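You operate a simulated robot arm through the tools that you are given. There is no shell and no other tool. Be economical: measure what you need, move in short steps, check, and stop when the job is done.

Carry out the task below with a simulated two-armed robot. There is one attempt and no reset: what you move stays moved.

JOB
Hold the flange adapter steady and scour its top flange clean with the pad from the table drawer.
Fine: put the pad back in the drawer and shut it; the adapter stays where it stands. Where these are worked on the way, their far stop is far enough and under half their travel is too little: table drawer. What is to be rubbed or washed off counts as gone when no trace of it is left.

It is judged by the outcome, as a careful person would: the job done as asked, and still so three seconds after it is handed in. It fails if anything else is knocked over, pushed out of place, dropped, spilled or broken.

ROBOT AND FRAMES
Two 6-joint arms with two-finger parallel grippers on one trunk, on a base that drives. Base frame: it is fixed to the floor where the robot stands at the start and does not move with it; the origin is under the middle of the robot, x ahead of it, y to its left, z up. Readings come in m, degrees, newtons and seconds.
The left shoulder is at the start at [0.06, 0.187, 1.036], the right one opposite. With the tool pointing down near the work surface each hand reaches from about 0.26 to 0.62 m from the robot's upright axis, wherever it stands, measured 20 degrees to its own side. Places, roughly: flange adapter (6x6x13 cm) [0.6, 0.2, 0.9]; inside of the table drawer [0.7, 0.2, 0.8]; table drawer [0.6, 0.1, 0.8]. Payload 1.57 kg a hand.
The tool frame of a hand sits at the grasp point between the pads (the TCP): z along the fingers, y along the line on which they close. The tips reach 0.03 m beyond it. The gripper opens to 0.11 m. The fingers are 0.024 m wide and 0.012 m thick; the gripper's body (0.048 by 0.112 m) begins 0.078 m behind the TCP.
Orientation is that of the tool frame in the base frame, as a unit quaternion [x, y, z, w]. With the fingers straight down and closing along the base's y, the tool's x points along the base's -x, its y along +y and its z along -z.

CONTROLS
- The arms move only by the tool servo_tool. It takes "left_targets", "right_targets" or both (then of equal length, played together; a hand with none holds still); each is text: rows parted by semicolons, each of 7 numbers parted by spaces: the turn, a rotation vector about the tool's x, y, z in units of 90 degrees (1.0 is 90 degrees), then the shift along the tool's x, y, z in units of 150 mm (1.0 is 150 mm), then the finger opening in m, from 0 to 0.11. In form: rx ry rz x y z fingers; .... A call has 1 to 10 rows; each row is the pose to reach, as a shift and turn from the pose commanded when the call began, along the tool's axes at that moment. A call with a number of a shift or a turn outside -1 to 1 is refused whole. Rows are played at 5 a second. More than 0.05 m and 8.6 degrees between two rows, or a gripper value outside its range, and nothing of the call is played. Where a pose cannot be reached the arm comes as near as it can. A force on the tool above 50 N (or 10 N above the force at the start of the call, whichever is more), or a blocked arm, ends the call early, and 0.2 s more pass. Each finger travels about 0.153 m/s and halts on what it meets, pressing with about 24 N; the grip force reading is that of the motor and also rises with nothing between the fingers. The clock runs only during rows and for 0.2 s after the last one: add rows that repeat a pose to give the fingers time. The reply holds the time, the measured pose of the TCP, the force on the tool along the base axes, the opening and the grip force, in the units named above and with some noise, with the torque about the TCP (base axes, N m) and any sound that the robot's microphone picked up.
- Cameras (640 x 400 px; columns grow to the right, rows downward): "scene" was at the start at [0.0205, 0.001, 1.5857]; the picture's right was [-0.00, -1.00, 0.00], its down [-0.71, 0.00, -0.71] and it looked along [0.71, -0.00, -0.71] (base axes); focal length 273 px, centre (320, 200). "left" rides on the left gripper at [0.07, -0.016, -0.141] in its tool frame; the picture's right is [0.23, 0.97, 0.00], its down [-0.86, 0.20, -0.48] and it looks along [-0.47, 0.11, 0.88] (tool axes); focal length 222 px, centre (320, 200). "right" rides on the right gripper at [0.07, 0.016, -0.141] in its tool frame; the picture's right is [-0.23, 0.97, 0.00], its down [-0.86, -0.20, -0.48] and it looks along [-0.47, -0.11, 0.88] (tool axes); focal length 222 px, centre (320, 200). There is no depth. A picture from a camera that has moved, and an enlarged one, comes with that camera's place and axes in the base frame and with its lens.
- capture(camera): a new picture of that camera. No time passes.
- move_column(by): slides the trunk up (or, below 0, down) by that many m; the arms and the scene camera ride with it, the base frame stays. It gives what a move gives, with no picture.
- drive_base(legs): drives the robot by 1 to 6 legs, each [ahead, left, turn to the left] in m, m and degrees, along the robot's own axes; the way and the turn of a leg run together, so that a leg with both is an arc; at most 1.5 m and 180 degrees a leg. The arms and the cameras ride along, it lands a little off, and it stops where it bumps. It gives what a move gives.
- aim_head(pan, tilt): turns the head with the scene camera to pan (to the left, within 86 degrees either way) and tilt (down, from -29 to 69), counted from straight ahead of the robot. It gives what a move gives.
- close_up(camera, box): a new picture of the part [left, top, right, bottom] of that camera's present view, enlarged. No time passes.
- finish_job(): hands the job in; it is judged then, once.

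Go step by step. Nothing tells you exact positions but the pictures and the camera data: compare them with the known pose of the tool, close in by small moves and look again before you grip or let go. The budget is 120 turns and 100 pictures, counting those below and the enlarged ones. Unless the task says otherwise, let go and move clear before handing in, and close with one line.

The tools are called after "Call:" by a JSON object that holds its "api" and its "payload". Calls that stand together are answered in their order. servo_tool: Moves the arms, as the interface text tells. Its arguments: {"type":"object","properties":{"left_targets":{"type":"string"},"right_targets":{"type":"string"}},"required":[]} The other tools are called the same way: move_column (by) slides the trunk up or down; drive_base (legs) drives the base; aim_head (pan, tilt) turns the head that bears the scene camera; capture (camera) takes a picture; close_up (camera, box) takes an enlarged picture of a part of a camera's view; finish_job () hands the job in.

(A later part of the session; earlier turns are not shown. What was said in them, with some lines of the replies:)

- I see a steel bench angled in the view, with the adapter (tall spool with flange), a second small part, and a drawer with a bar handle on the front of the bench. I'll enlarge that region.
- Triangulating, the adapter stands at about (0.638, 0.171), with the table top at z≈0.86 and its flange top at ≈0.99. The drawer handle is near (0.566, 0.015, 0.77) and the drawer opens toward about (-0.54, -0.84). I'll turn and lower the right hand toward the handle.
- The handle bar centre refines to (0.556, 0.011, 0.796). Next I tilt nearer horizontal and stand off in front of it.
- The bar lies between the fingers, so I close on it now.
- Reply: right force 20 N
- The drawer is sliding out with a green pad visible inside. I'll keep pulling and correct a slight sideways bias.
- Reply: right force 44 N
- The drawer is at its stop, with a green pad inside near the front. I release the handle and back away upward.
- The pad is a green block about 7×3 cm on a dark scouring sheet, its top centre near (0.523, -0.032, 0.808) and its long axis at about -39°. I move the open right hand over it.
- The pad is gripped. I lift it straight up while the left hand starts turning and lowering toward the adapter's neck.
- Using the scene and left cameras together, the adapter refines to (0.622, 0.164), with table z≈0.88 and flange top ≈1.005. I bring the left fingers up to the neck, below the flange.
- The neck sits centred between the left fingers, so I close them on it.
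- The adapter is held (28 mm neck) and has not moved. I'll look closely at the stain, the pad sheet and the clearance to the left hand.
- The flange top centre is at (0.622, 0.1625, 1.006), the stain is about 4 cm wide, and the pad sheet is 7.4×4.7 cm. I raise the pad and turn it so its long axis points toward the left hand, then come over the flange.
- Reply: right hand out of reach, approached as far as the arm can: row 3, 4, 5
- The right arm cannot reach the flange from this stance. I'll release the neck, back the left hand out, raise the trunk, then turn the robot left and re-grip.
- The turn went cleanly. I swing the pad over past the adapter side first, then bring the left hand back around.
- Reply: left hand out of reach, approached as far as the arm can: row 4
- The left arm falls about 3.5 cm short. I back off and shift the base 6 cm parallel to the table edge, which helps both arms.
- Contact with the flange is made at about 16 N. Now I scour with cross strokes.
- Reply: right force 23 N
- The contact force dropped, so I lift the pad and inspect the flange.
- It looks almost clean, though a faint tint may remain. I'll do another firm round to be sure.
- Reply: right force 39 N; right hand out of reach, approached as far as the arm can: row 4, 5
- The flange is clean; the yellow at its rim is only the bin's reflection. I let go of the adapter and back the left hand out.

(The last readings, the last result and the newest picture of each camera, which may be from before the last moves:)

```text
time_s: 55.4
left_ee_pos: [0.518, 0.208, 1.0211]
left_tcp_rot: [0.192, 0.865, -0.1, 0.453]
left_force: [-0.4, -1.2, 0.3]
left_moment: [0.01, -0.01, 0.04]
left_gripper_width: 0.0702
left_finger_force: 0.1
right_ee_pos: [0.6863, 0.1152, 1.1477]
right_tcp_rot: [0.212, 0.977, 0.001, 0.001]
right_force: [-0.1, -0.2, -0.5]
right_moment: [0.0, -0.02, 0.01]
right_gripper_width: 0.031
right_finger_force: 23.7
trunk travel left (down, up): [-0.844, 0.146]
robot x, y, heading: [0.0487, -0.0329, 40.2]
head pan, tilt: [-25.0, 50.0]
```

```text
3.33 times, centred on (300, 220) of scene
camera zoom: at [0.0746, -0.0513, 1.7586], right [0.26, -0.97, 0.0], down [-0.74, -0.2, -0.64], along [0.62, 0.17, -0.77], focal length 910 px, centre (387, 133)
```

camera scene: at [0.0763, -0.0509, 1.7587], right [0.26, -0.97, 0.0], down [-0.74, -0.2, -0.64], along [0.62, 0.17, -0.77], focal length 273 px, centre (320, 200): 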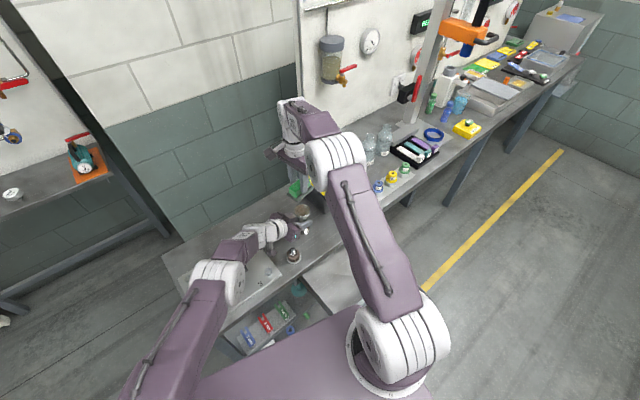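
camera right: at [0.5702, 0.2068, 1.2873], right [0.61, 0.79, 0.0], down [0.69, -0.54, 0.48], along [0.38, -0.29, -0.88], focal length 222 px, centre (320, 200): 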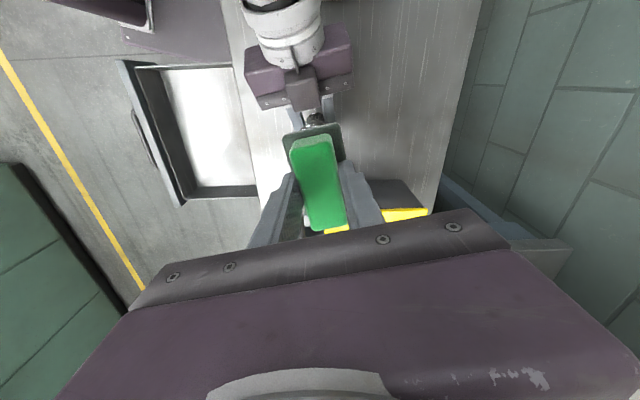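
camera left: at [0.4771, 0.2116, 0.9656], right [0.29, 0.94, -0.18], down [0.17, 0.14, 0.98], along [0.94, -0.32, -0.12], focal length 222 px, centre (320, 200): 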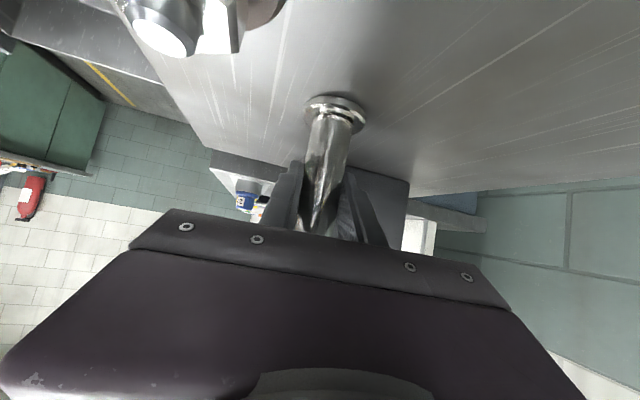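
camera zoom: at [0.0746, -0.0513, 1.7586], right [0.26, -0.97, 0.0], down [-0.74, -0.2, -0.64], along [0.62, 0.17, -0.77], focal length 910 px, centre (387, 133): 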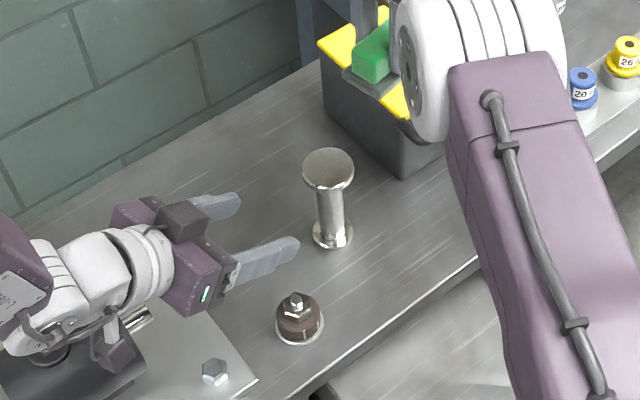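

Call:
{"api": "servo_tool", "payload": {"right_targets": "0 0 0.04 0.08 -0.19 0 0.01; 0 0 0.08 0.16 -0.38 0 0.01; 0 0 0.12 0.24 -0.57 0 0.01; 0 0 0.16 0.32 -0.76 0 0.01; 0 0 0.2 0.4 -0.95 0 0.01", "left_targets": "0 0 0 -0.11 0 -0.1 0.07; 0 0 0 -0.22 0 -0.2 0.07; 0 0 0 -0.33 0 -0.3 0.07; 0 0 0 -0.44 0 -0.4 0.07; 0 0 0 -0.55 0 -0.5 0.07"}}

Call:
{"api": "aim_head", "payload": {"pan": -45, "tilt": 55}}

Call:
{"api": "capture", "payload": {"camera": "scene"}}

```text
time_s: 56.6
left_ee_pos: [0.506, 0.2122, 1.1305]
left_tcp_rot: [0.19, 0.866, -0.098, 0.452]
left_force: [0.0, 0.2, 0.4]
left_moment: [-0.01, 0.03, 0.0]
left_gripper_width: 0.0701
left_finger_force: 0.0
right_ee_pos: [0.5713, 0.0042, 1.1472]
right_tcp_rot: [0.364, 0.932, 0.001, 0.0]
right_force: [-0.9, 0.2, 0.4]
right_moment: [-0.02, -0.05, -0.01]
right_gripper_width: 0.0311
right_finger_force: 24.1
trunk travel left (down, up): [-0.844, 0.146]
robot x, y, heading: [0.0452, -0.036, 40.1]
head pan, tilt: [-25.0, 50.0]
```

```text
time_s: 57.4
left_ee_pos: [0.5078, 0.2135, 1.1284]
left_tcp_rot: [0.191, 0.866, -0.1, 0.452]
left_force: [0.6, 0.1, 0.3]
left_moment: [-0.02, 0.01, 0.0]
left_gripper_width: 0.0701
left_finger_force: 0.0
right_ee_pos: [0.5729, 0.0066, 1.1457]
right_tcp_rot: [0.364, 0.931, 0.001, 0.0]
right_force: [0.0, -0.1, -0.8]
right_moment: [0.03, 0.02, -0.01]
right_gripper_width: 0.0307
right_finger_force: 23.8
trunk travel left (down, up): [-0.844, 0.146]
robot x, y, heading: [0.049, -0.0315, 40.1]
head pan, tilt: [-45.0, 55.0]
```

```text
33 pictures are left
camera scene: at [0.0742, -0.0773, 1.7521], right [-0.08, -1.0, 0.0], down [-0.82, 0.07, -0.57], along [0.57, -0.05, -0.82], focal length 273 px, centre (320, 200)
```

scene: 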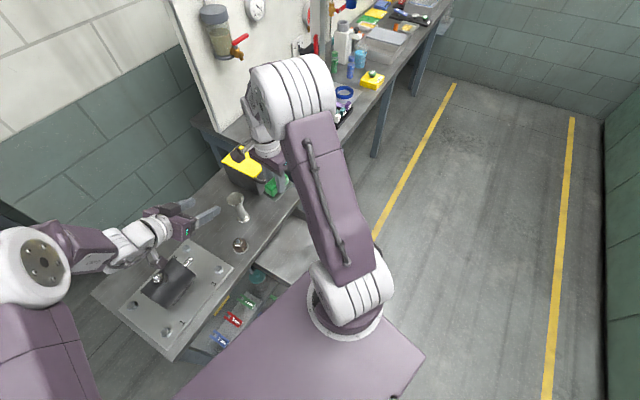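

Call:
{"api": "servo_tool", "payload": {"right_targets": "0 0 0 0.03 -0.2 0.1 0.01; 0 0 0 0.067 -0.41 0.3 0.01; 0 0 0 0.067 -0.41 0.55 0.01; 0 0 0 0.067 -0.41 0.8 0.01; 0 0 0 0.067 -0.41 1 0.01"}}

Call:
{"api": "capture", "payload": {"camera": "right"}}

Call:
{"api": "capture", "payload": {"camera": "scene"}}

```text
time_s: 58.6
left_ee_pos: [0.5088, 0.2137, 1.1303]
left_tcp_rot: [0.192, 0.866, -0.101, 0.451]
left_force: [-0.5, 0.2, 0.6]
left_moment: [0.0, -0.03, -0.02]
left_gripper_width: 0.0699
left_finger_force: 0.0
right_ee_pos: [0.5256, -0.0286, 0.9945]
right_tcp_rot: [0.363, 0.932, 0.001, 0.0]
right_force: [0.3, 0.2, -0.7]
right_moment: [0.02, -0.03, 0.0]
right_gripper_width: 0.031
right_finger_force: 23.9
trunk travel left (down, up): [-0.844, 0.146]
robot x, y, heading: [0.0471, -0.0337, 40.2]
head pan, tilt: [-45.0, 55.0]
```

```text
32 pictures are left
camera right: at [0.4859, 0.0297, 1.137], right [0.83, 0.56, 0.0], down [0.49, -0.73, 0.48], along [0.27, -0.39, -0.88], focal length 222 px, centre (320, 200)
```

right: 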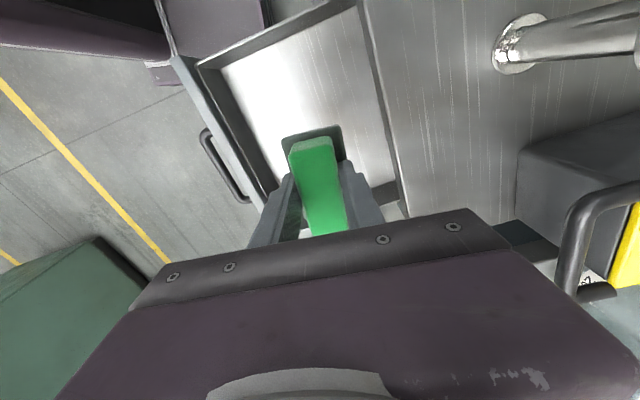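

```text
31 pictures are left
camera scene: at [0.0741, -0.0781, 1.7521], right [-0.09, -1.0, 0.0], down [-0.82, 0.07, -0.57], along [0.57, -0.05, -0.82], focal length 273 px, centre (320, 200)
```

scene: 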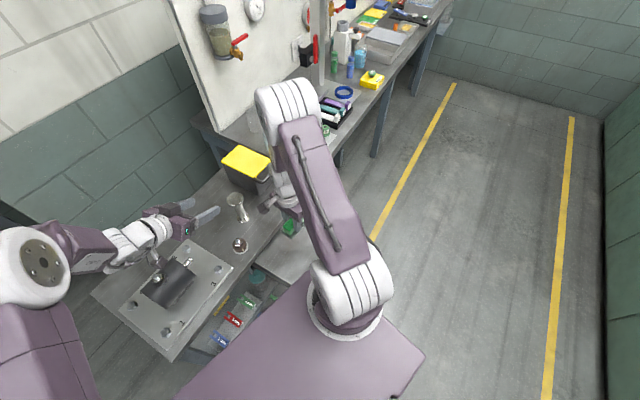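

Call:
{"api": "servo_tool", "payload": {"right_targets": "0 0 0 0.01 -0.02 0.25 0.01; 0 0 0 0.01 -0.02 0.5 0.01; 0 0 0 0.01 -0.02 0.75 0.01; 0 0 0 0.01 -0.02 1 0.01"}}

Call:
{"api": "servo_tool", "payload": {"right_targets": "0 0 0 0 0 0.08 0.01; 0 0 0 0 0 0.13 0.01; 0 0 0 0 0 0.16 0.01; 0 0 0 0 0 0.18 0.01; 0 0 0 0 0 0.2 0.01"}}

Call:
{"api": "close_up", "payload": {"camera": "right", "box": [200, 80, 440, 240]}}

```text
time_s: 59.6
left_ee_pos: [0.5087, 0.2125, 1.1292]
left_tcp_rot: [0.191, 0.866, -0.1, 0.451]
left_force: [0.3, -0.4, -1.1]
left_moment: [0.03, 0.01, 0.0]
left_gripper_width: 0.0698
left_finger_force: 0.0
right_ee_pos: [0.52, -0.0289, 0.8437]
right_tcp_rot: [0.364, 0.931, 0.001, 0.0]
right_force: [-0.2, -0.2, -0.1]
right_moment: [0.04, 0.0, -0.03]
right_gripper_width: 0.031
right_finger_force: 23.9
trunk travel left (down, up): [-0.844, 0.146]
robot x, y, heading: [0.0486, -0.0362, 40.2]
head pan, tilt: [-45.0, 55.0]
```

```text
time_s: 60.8
left_ee_pos: [0.5085, 0.2137, 1.1305]
left_tcp_rot: [0.191, 0.866, -0.1, 0.452]
left_force: [-0.2, 0.2, 0.2]
left_moment: [-0.01, -0.02, -0.04]
left_gripper_width: 0.0695
left_finger_force: 0.0
right_ee_pos: [0.5226, -0.0292, 0.8142]
right_tcp_rot: [0.364, 0.932, 0.001, 0.001]
right_force: [-0.2, -0.2, 0.0]
right_moment: [0.03, 0.0, 0.01]
right_gripper_width: 0.031
right_finger_force: 24.1
trunk travel left (down, up): [-0.844, 0.146]
robot x, y, heading: [0.0467, -0.0349, 40.0]
head pan, tilt: [-45.0, 55.0]
```

```text
2.50 times, centred on (320, 160) of right
camera zoom: at [0.4821, 0.0287, 0.957], right [0.83, 0.56, 0.0], down [0.49, -0.73, 0.48], along [0.27, -0.39, -0.88], focal length 555 px, centre (320, 300)
```

zoom: 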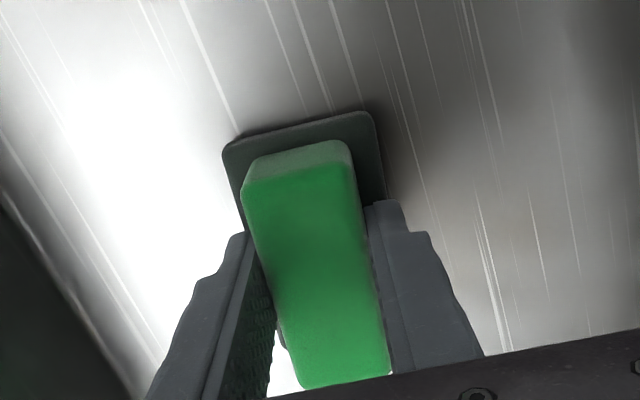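

Nearly on the drawer floor. I keep lowering in millimetre steps until it touches.

Call:
{"api": "servo_tool", "payload": {"right_targets": "0 0 0 0 0 0.01 0.01; 0 0 0 0 0 0.02 0.01; 0 0 0 0 0 0.028 0.01; 0 0 0 0 0 0.034 0.01"}}

```text
time_s: 61.8
left_ee_pos: [0.5064, 0.2138, 1.1307]
left_tcp_rot: [0.191, 0.865, -0.099, 0.453]
left_force: [0.6, 0.1, -0.2]
left_moment: [-0.01, -0.02, -0.03]
left_gripper_width: 0.07
left_finger_force: 0.0
right_ee_pos: [0.5218, -0.0307, 0.8105]
right_tcp_rot: [0.363, 0.932, 0.002, 0.001]
right_force: [0.2, -1.5, 7.0]
right_moment: [-0.36, -0.19, -0.01]
right_gripper_width: 0.0312
right_finger_force: 24.2
trunk travel left (down, up): [-0.844, 0.146]
robot x, y, heading: [0.0474, -0.0322, 40.1]
head pan, tilt: [-45.0, 55.0]
```

It touches the floor at 7 N, so I release and rise straight up.

Call:
{"api": "servo_tool", "payload": {"right_targets": "0 0 0 0 0 0 0.04; 0 0 0 0 0 0 0.06; 0 0 0 0 0 0 0.06; 0 0 0 0 0 -0.25 0.06; 0 0 0 0 0 -0.5 0.06; 0 0 0 0 0 -0.75 0.06; 0 0 0 0 0 -1 0.06"}}

Call:
{"api": "capture", "payload": {"camera": "right"}}

```text
time_s: 63.4
left_ee_pos: [0.5069, 0.2136, 1.131]
left_tcp_rot: [0.191, 0.866, -0.1, 0.452]
left_force: [-0.6, -0.1, 0.1]
left_moment: [0.01, -0.01, -0.01]
left_gripper_width: 0.07
left_finger_force: 0.0
right_ee_pos: [0.5184, -0.0284, 0.9593]
right_tcp_rot: [0.363, 0.932, 0.002, 0.001]
right_force: [-0.4, 0.3, -0.9]
right_moment: [0.01, -0.02, 0.01]
right_gripper_width: 0.0598
right_finger_force: 0.0
trunk travel left (down, up): [-0.844, 0.146]
robot x, y, heading: [0.0512, -0.0354, 40.2]
head pan, tilt: [-45.0, 55.0]
```

```text
29 pictures are left
camera right: at [0.4794, 0.0301, 1.1017], right [0.83, 0.56, 0.0], down [0.49, -0.73, 0.48], along [0.27, -0.39, -0.88], focal length 222 px, centre (320, 200)
```

right: 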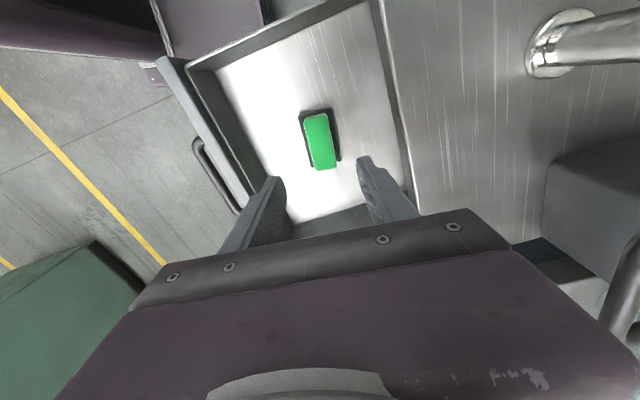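

The pad lies back in the drawer. I lift both hands clear and drive back to the starting stance to shut the drawer.

Call:
{"api": "servo_tool", "payload": {"right_targets": "0 0 0 0 0 -0.3 0.06; 0 0 0 0 0 -0.6 0.06; 0 0 0 0 0 -0.9 0.06; 0 0 0 0 0 -0.9 0.05; 0 0 0 0 0 -0.9 0.04", "left_targets": "0 0 0 0 0.06 -0.2 0.07; 0 0 0 0 0.12 -0.4 0.07; 0 0 0 -0.1 0.2 -0.6 0.07; 0 0 0 -0.2 0.26 -0.8 0.07; 0 0 0 -0.3 0.32 -1 0.07"}}

Call:
{"api": "drive_base", "payload": {"legs": [[-0.015, 0.058, 0], [0, 0, -40]]}}

Call:
{"api": "aim_head", "payload": {"pan": 0, "tilt": 50}}

Call:
{"api": "capture", "payload": {"camera": "scene"}}

```text
time_s: 64.6
left_ee_pos: [0.4367, 0.2984, 1.253]
left_tcp_rot: [0.192, 0.866, -0.1, 0.451]
left_force: [0.2, 0.2, 1.5]
left_moment: [0.01, 0.04, -0.03]
left_gripper_width: 0.07
left_finger_force: 0.0
right_ee_pos: [0.5176, -0.0314, 1.096]
right_tcp_rot: [0.363, 0.932, 0.001, 0.0]
right_force: [0.9, -0.3, -0.2]
right_moment: [-0.01, -0.02, -0.05]
right_gripper_width: 0.04
right_finger_force: 0.0
trunk travel left (down, up): [-0.844, 0.146]
robot x, y, heading: [0.0495, -0.0332, 39.9]
head pan, tilt: [-45.0, 55.0]
```

```text
time_s: 67.5
left_ee_pos: [0.5116, 0.0037, 1.2514]
left_tcp_rot: [0.476, 0.748, -0.249, 0.391]
left_force: [-0.2, 0.6, 0.4]
left_moment: [0.0, 0.0, 0.0]
left_gripper_width: 0.0702
left_finger_force: 0.1
right_ee_pos: [0.362, -0.3001, 1.0945]
right_tcp_rot: [0.661, 0.75, 0.001, 0.0]
right_force: [0.7, -0.4, 0.1]
right_moment: [0.02, -0.01, 0.0]
right_gripper_width: 0.0401
right_finger_force: 0.1
trunk travel left (down, up): [-0.844, 0.146]
robot x, y, heading: [0.0003, -0.0018, -0.1]
head pan, tilt: [-45.0, 55.0]
```

```text
time_s: 68.6
left_ee_pos: [0.5107, 0.0045, 1.2503]
left_tcp_rot: [0.476, 0.748, -0.249, 0.391]
left_force: [0.5, -0.3, 0.2]
left_moment: [0.02, 0.0, 0.03]
left_gripper_width: 0.0698
left_finger_force: 0.0
right_ee_pos: [0.3615, -0.3004, 1.0952]
right_tcp_rot: [0.66, 0.751, -0.001, 0.001]
right_force: [0.1, -0.2, 0.1]
right_moment: [0.01, 0.0, 0.0]
right_gripper_width: 0.04
right_finger_force: 0.1
trunk travel left (down, up): [-0.844, 0.146]
robot x, y, heading: [-0.0041, -0.0011, -0.2]
head pan, tilt: [0.0, 50.0]
```

```text
28 pictures are left
camera scene: at [0.0157, 0.0016, 1.7586], right [0.0, -1.0, 0.0], down [-0.77, 0.0, -0.64], along [0.64, 0.0, -0.77], focal length 273 px, centre (320, 200)
```

scene: 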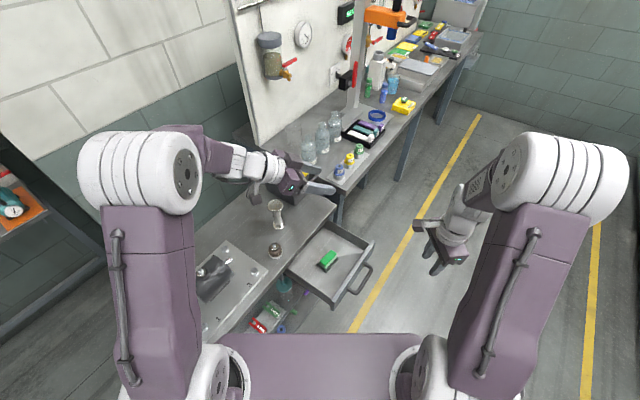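

Call:
{"api": "servo_tool", "payload": {"right_targets": "0 0 -0.087 0 0 0.1 0.05; 0 0 -0.174 0 0 0.2 0.05; 0 0 -0.26 0 0 0.3 0.05; 0 0 -0.347 0 0 0.4 0.05; 0 0 -0.434 0 0 0.5 0.05; 0 0 -0.52 0 0 0.6 0.05", "left_targets": "0 0 0 0 0 -0.15 0.07; 0 0 0 0 0 -0.3 0.07; 0 0 0 0 0 -0.45 0.07; 0 0 0 0 0 -0.6 0.07; 0 0 0 0 0 -0.75 0.07; 0 0 0 0 0 -0.9 0.07"}}

```text
time_s: 70.0
left_ee_pos: [0.4633, 0.1057, 1.3299]
left_tcp_rot: [0.477, 0.748, -0.248, 0.39]
left_force: [0.0, 0.0, 0.2]
left_moment: [-0.02, 0.02, 0.0]
left_gripper_width: 0.0699
left_finger_force: 0.0
right_ee_pos: [0.3629, -0.299, 1.004]
right_tcp_rot: [0.307, 0.952, 0.001, 0.001]
right_force: [-0.2, -0.1, 0.4]
right_moment: [-0.01, 0.02, 0.04]
right_gripper_width: 0.05
right_finger_force: 0.0
trunk travel left (down, up): [-0.844, 0.146]
robot x, y, heading: [0.0006, 0.0007, -0.2]
head pan, tilt: [0.0, 50.0]
```

Call:
{"api": "servo_tool", "payload": {"right_targets": "-0.086 0 0 0.02 0.02 0.1 0.05; -0.173 0 0 0.04 0.05 0.2 0.05; -0.26 0 0 0.06 0.08 0.3 0.05; -0.346 0 0 0.08 0.11 0.42 0.05; -0.432 0 0 0.1 0.14 0.54 0.05; -0.519 0 0 0.12 0.18 0.66 0.05; -0.605 0 0 0.14 0.22 0.78 0.05; -0.69 0 0 0.16 0.26 0.9 0.05; -0.778 0 0 0.17 0.3 1 0.05"}}

Call:
{"api": "capture", "payload": {"camera": "right"}}

Call:
{"api": "close_up", "payload": {"camera": "scene", "box": [260, 190, 460, 330]}}

```text
time_s: 72.0
left_ee_pos: [0.4629, 0.1048, 1.3295]
left_tcp_rot: [0.476, 0.748, -0.248, 0.391]
left_force: [-0.3, 0.4, 0.2]
left_moment: [-0.01, -0.03, 0.01]
left_gripper_width: 0.0697
left_finger_force: 0.0
right_ee_pos: [0.3673, -0.2494, 0.853]
right_tcp_rot: [0.251, 0.778, 0.548, 0.178]
right_force: [-0.2, 0.8, -0.8]
right_moment: [0.06, 0.03, 0.01]
right_gripper_width: 0.0502
right_finger_force: 0.1
right hand out of reach, approached as far as the arm can: row 1, 2
trunk travel left (down, up): [-0.844, 0.146]
robot x, y, heading: [0.0032, -0.0022, -0.2]
head pan, tilt: [0.0, 50.0]
```

```text
27 pictures are left
camera right: at [0.2376, -0.3122, 0.9184], right [0.38, 0.13, 0.92], down [0.39, -0.92, -0.03], along [0.84, 0.37, -0.4], focal length 222 px, centre (320, 200)
```

right: 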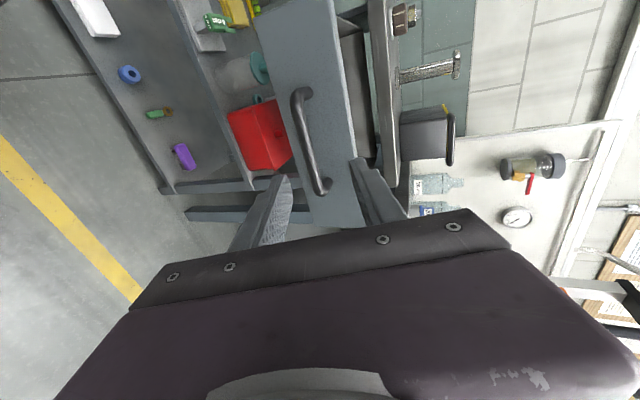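

```text
2.86 times, centred on (360, 260) of scene
camera zoom: at [0.0154, 0.0011, 1.7587], right [0.0, -1.0, 0.0], down [-0.77, 0.0, -0.64], along [0.64, 0.0, -0.77], focal length 780 px, centre (206, 29)
```

zoom: 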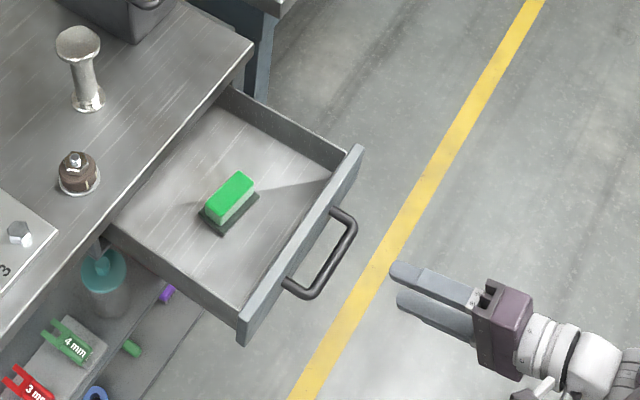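

Call:
{"api": "servo_tool", "payload": {"right_targets": "0 0 0 0 -0.05 0.15 0.05; 0 0 0 0 -0.087 0.35 0.05; 0 0 0 0 -0.087 0.53 0.05; 0 0 0 0 -0.087 0.69 0.05"}}

Call:
{"api": "close_up", "payload": {"camera": "scene", "box": [300, 210, 420, 320]}}

Call:
{"api": "capture", "payload": {"camera": "right"}}

```text
time_s: 73.0
left_ee_pos: [0.4636, 0.1075, 1.3294]
left_tcp_rot: [0.476, 0.748, -0.248, 0.391]
left_force: [-0.8, -0.5, 0.3]
left_moment: [0.01, 0.02, -0.01]
left_gripper_width: 0.0698
left_finger_force: 0.0
right_ee_pos: [0.4212, -0.1745, 0.8045]
right_tcp_rot: [0.252, 0.779, 0.546, 0.178]
right_force: [0.0, 0.6, 0.9]
right_moment: [0.01, 0.0, 0.05]
right_gripper_width: 0.05
right_finger_force: 0.1
trunk travel left (down, up): [-0.844, 0.146]
robot x, y, heading: [-0.0021, -0.0036, -0.0]
head pan, tilt: [0.0, 50.0]
```

```text
3.64 times, centred on (360, 265) of scene
camera zoom: at [0.016, 0.0025, 1.7586], right [0.0, -1.0, 0.0], down [-0.77, 0.0, -0.64], along [0.64, 0.0, -0.77], focal length 993 px, centre (174, -36)
```

zoom: 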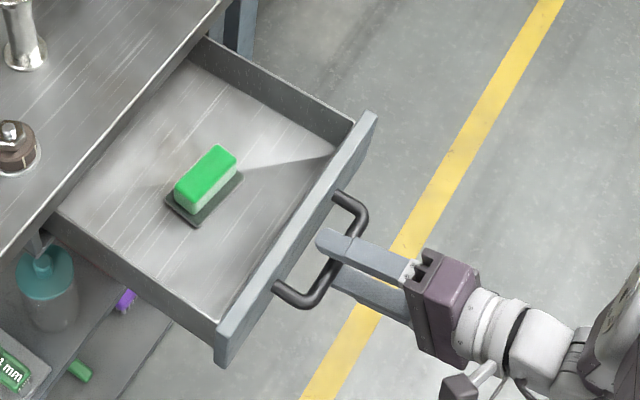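

```text
24 pictures are left
camera right: at [0.2906, -0.2367, 0.8697], right [0.38, 0.14, 0.92], down [0.39, -0.92, -0.02], along [0.84, 0.37, -0.4], focal length 222 px, centre (320, 200)
```

right: 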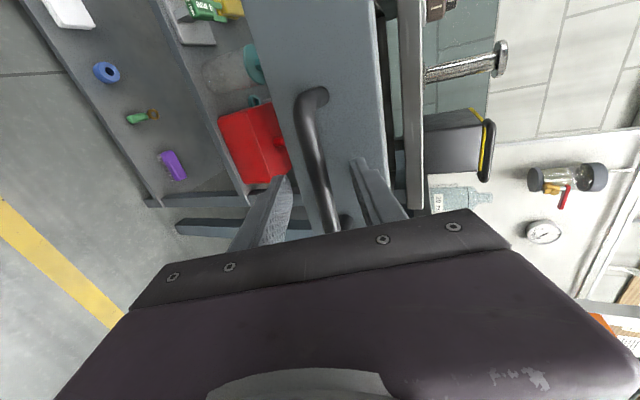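

Call:
{"api": "servo_tool", "payload": {"right_targets": "0 0 0 0 0 0 0.02; 0 0 0 0 0 0 0; 0 0 0 0 0 0 0; 0 0 0 0 0.02 0.057 0; 0 0 0 0 0.06 0.165 0; 0 0 0 0 0.1 0.285 0; 0 0 0 0 0.15 0.42 0; 0 0 0 0 0.2 0.56 0; 0 0 0 0 0.25 0.7 0; 0 0 0 0 0.285 0.8 0"}}

```text
time_s: 75.2
left_ee_pos: [0.4624, 0.1079, 1.3292]
left_tcp_rot: [0.476, 0.748, -0.248, 0.391]
left_force: [0.0, 0.5, -0.5]
left_moment: [0.0, -0.02, -0.01]
left_gripper_width: 0.0699
left_finger_force: 0.0
right_ee_pos: [0.4966, -0.0676, 0.807]
right_tcp_rot: [0.251, 0.78, 0.545, 0.177]
right_force: [-5.9, 2.6, 2.9]
right_moment: [-0.04, -0.27, 0.2]
right_gripper_width: 0.0148
right_finger_force: 30.6
trunk travel left (down, up): [-0.844, 0.146]
robot x, y, heading: [0.0019, 0.0003, 0.1]
head pan, tilt: [0.0, 50.0]
```

Call:
{"api": "servo_tool", "payload": {"right_targets": "0 0 0 0 0.04 0.11 0; 0 0 0 0 0.08 0.23 0; 0 0 0 0 0.12 0.34 0; 0 0 0 0 0.155 0.44 0; 0 0 0 0 0.18 0.51 0; 0 0 0 0 0.195 0.55 0; 0 0 0 0 0.205 0.575 0"}}

Call:
{"api": "close_up", "payload": {"camera": "scene", "box": [240, 180, 400, 320]}}

```text
time_s: 76.6
left_ee_pos: [0.4662, 0.1055, 1.3286]
left_tcp_rot: [0.477, 0.748, -0.249, 0.389]
left_force: [0.2, -0.3, 0.2]
left_moment: [0.0, 0.0, 0.0]
left_gripper_width: 0.07
left_finger_force: 0.1
right_ee_pos: [0.5375, -0.0107, 0.8082]
right_tcp_rot: [0.259, 0.785, 0.536, 0.174]
right_force: [12.4, -7.2, -24.5]
right_moment: [-0.92, -0.61, -0.2]
right_gripper_width: 0.015
right_finger_force: 30.7
right hand out of reach, approached as far as the arm can: row 4, 5, 6
trunk travel left (down, up): [-0.844, 0.146]
robot x, y, heading: [-0.0013, 0.0, -0.0]
head pan, tilt: [0.0, 50.0]
stopped in row 6 (right hand): the force on the tool passed its limit at 51 N (the readings are from after the stop); the commanded pose is now the measured one
```

```text
2.86 times, centred on (320, 250) of scene
camera zoom: at [0.0197, 0.0005, 1.7588], right [0.0, -1.0, 0.0], down [-0.77, 0.0, -0.64], along [0.64, 0.0, -0.77], focal length 780 px, centre (320, 57)
```

zoom: 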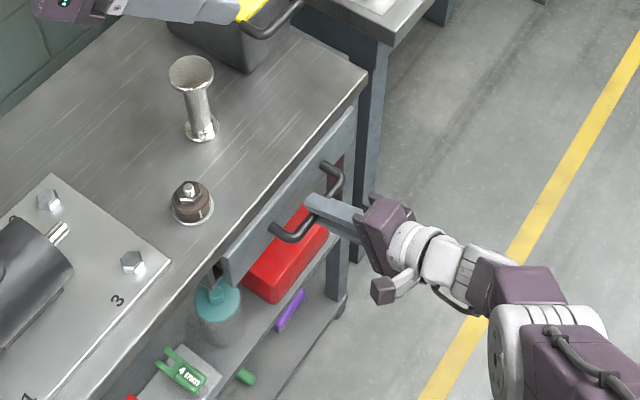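

The drawer is about 1.3 cm short of shut because the raised trunk limits reach. I release, back off, and trade trunk height for arm height.

Call:
{"api": "servo_tool", "payload": {"right_targets": "0 0 0 0 0 0 0.03; 0 0 0 0 0 0 0.05; 0 0 0 0 0 0 0.05; 0 0 0 0 0 -0.2 0.05; 0 0 0 0 0 -0.45 0.05; 0 0 0 0 0.2 -0.52 0.05; 0 0 0 0 0.4 -0.59 0.05; 0 0 0 0 0.6 -0.66 0.05; 0 0 0 0 0.8 -0.73 0.05; 0 0 0 0 0.94 -0.79 0.05"}}

Call:
{"api": "move_column", "payload": {"by": -0.16}}

Call:
{"api": "capture", "payload": {"camera": "right"}}

```text
time_s: 78.8
left_ee_pos: [0.4641, 0.1054, 1.3305]
left_tcp_rot: [0.476, 0.748, -0.248, 0.391]
left_force: [0.1, -0.1, -0.1]
left_moment: [0.0, 0.0, 0.0]
left_gripper_width: 0.07
left_finger_force: 0.1
right_ee_pos: [0.4994, -0.0549, 0.9824]
right_tcp_rot: [0.256, 0.783, 0.54, 0.174]
right_force: [0.7, -0.1, 0.7]
right_moment: [-0.02, -0.02, -0.01]
right_gripper_width: 0.05
right_finger_force: 0.2
trunk travel left (down, up): [-0.844, 0.146]
robot x, y, heading: [0.0027, -0.004, 0.1]
head pan, tilt: [0.0, 50.0]
```

```text
time_s: 80.6
left_ee_pos: [0.4637, 0.1056, 1.1701]
left_tcp_rot: [0.476, 0.748, -0.248, 0.39]
left_force: [-0.5, -0.8, -0.8]
left_moment: [-0.02, 0.01, 0.01]
left_gripper_width: 0.0699
left_finger_force: 0.1
right_ee_pos: [0.499, -0.0549, 0.8227]
right_tcp_rot: [0.255, 0.784, 0.539, 0.173]
right_force: [-0.6, 0.7, -0.5]
right_moment: [0.0, -0.01, 0.02]
right_gripper_width: 0.05
right_finger_force: 0.1
trunk travel left (down, up): [-0.684, 0.306]
robot x, y, heading: [0.0011, 0.0021, 0.3]
head pan, tilt: [0.0, 50.0]
```

```text
22 pictures are left
camera right: at [0.3704, -0.1164, 0.8892], right [0.39, 0.15, 0.91], down [0.39, -0.92, -0.02], along [0.84, 0.36, -0.42], focal length 222 px, centre (320, 200)
```

right: 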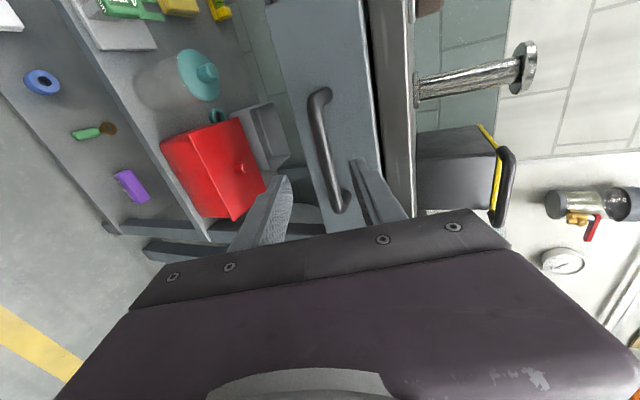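

Call:
{"api": "servo_tool", "payload": {"right_targets": "0 0 0 0 0.01 0.2 0.05; 0 0 0 0 0.02 0.4 0.05; 0 0 0 0 0.025 0.5 0.05; 0 0 0 0 0.04 0.55 0.05; 0 0 0 0 0.055 0.59 0.05; 0 0 0 0 0.07 0.63 0.05; 0 0 0 0 0.08 0.66 0.05"}}

Call:
{"api": "close_up", "payload": {"camera": "scene", "box": [240, 140, 400, 280]}}

```text
time_s: 81.9
left_ee_pos: [0.4573, 0.1006, 1.1722]
left_tcp_rot: [0.48, 0.746, -0.247, 0.39]
left_force: [0.3, 0.0, 0.5]
left_moment: [0.01, -0.03, 0.01]
left_gripper_width: 0.0702
left_finger_force: 0.0
right_ee_pos: [0.5444, 0.0085, 0.7982]
right_tcp_rot: [0.259, 0.781, 0.54, 0.175]
right_force: [-25.3, -26.5, 11.0]
right_moment: [1.03, -0.77, 0.51]
right_gripper_width: 0.0486
right_finger_force: 0.0
trunk travel left (down, up): [-0.684, 0.306]
robot x, y, heading: [-0.0024, -0.0023, -0.3]
head pan, tilt: [0.0, 50.0]
stopped in row 6 (right hand): the force on the tool passed its limit at 55 N (the readings are from after the stop); the commanded pose is now the measured one
```

```text
2.86 times, centred on (320, 210) of scene
camera zoom: at [0.0079, -0.0041, 1.5989], right [-0.01, -1.0, 0.0], down [-0.76, 0.01, -0.65], along [0.65, 0.0, -0.76], focal length 780 px, centre (320, 171)
```

zoom: 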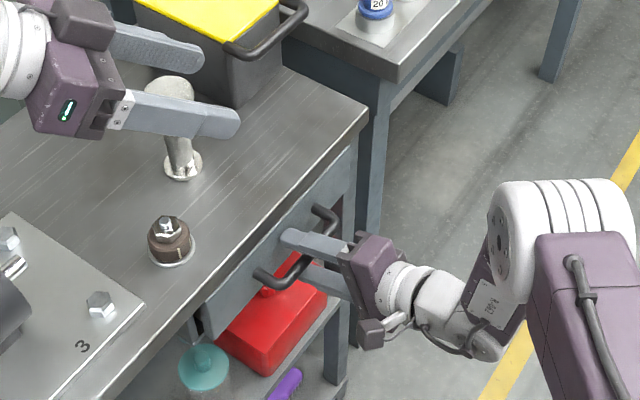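

Call:
{"api": "servo_tool", "payload": {"right_targets": "0 0 0 0 0 -0.15 0.05; 0 0 0 0 0 -0.4 0.05; 0 0 0 0 0 -0.65 0.05; 0 0 0 0 0 -0.9 0.05", "left_targets": "0 0 0 0 0 -0.2 0.07; 0 0 0 0 0 -0.4 0.07; 0 0 0 0 0 -0.6 0.07; 0 0 0 0 0 -0.8 0.07"}}

Call:
{"api": "close_up", "payload": {"camera": "scene", "box": [240, 140, 400, 280]}}

Call:
{"api": "capture", "payload": {"camera": "right"}}

```text
time_s: 82.9
left_ee_pos: [0.4217, 0.1941, 1.239]
left_tcp_rot: [0.477, 0.747, -0.248, 0.39]
left_force: [0.0, 0.2, -0.1]
left_moment: [-0.01, 0.02, 0.04]
left_gripper_width: 0.0703
left_finger_force: 0.1
right_ee_pos: [0.4776, -0.0894, 0.8454]
right_tcp_rot: [0.257, 0.783, 0.539, 0.173]
right_force: [0.3, 0.2, 0.7]
right_moment: [0.0, 0.0, -0.01]
right_gripper_width: 0.0503
right_finger_force: 0.0
trunk travel left (down, up): [-0.684, 0.306]
robot x, y, heading: [-0.0016, -0.0018, -0.3]
head pan, tilt: [0.0, 50.0]
```

```text
2.86 times, centred on (320, 210) of scene
camera zoom: at [0.0135, 0.0004, 1.5986], right [0.0, -1.0, 0.0], down [-0.77, 0.0, -0.64], along [0.64, 0.0, -0.77], focal length 780 px, centre (320, 171)
```

zoom: 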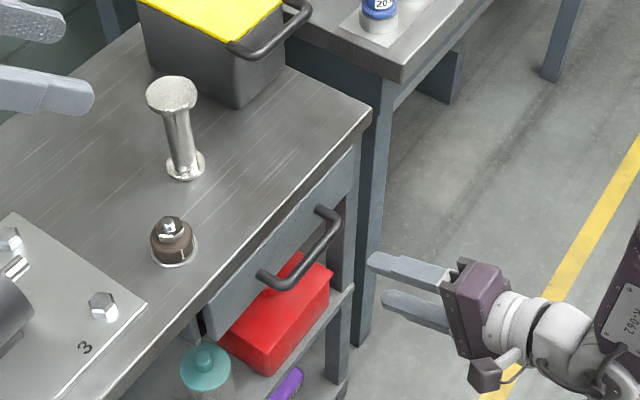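

```text
19 pictures are left
camera right: at [0.3485, -0.1509, 0.9133], right [0.39, 0.14, 0.91], down [0.38, -0.92, -0.02], along [0.84, 0.36, -0.42], focal length 222 px, centre (320, 200)
```

right: 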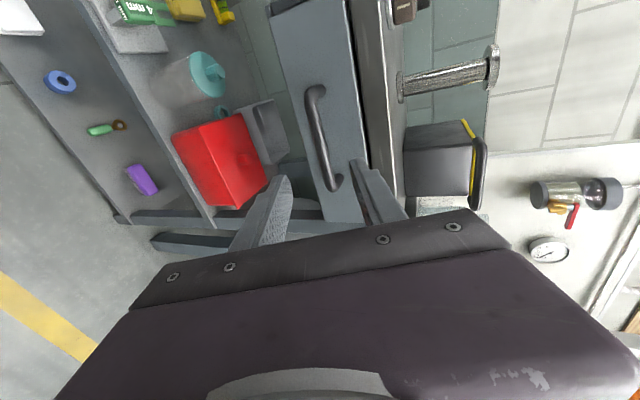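

Call:
{"api": "close_up", "payload": {"camera": "scene", "box": [270, 160, 300, 200]}}

Call:
{"api": "close_up", "payload": {"camera": "left", "box": [160, 40, 480, 240]}}

```text
10.00 times, centred on (285, 180) of scene
camera zoom: at [0.0135, 0.0004, 1.5986], right [0.0, -1.0, 0.0], down [-0.77, 0.0, -0.64], along [0.64, 0.0, -0.77], focal length 2730 px, centre (670, 400)
```

zoom: 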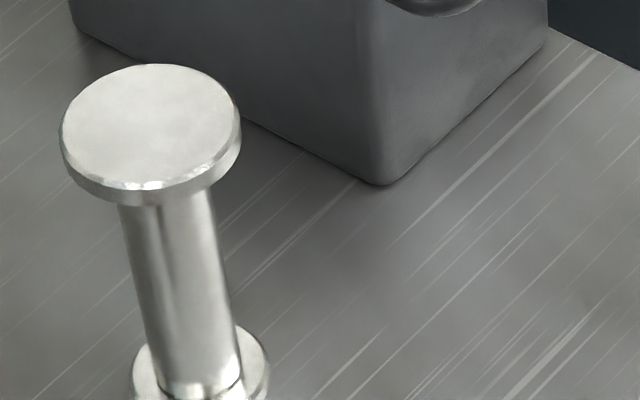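

```text
2.00 times, centred on (320, 140) of left
camera zoom: at [0.3424, 0.3292, 1.2622], right [0.83, 0.53, -0.19], down [0.22, -0.01, 0.98], along [0.51, -0.85, -0.12], focal length 444 px, centre (320, 320)
```

zoom: 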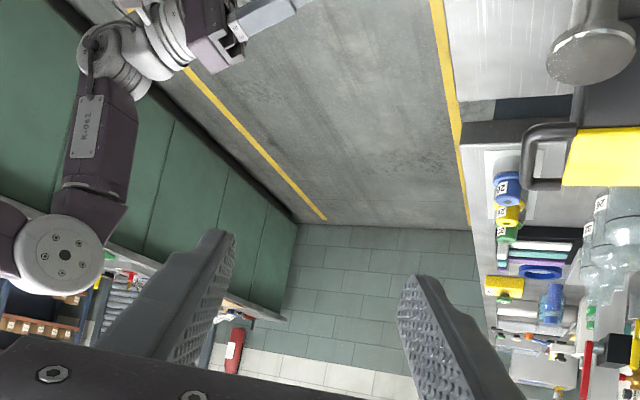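

The flange is clean, the adapter stands where it was, the drawer is shut with the pad inside, and both hands are clear. I'm handing the job in.

Call:
{"api": "finish_job", "payload": {}}

```text
The job is handed in.
```

The top flange is scoured clean with no trace left that I could see, the adapter stands where it was, and the pad is back in the shut drawer.
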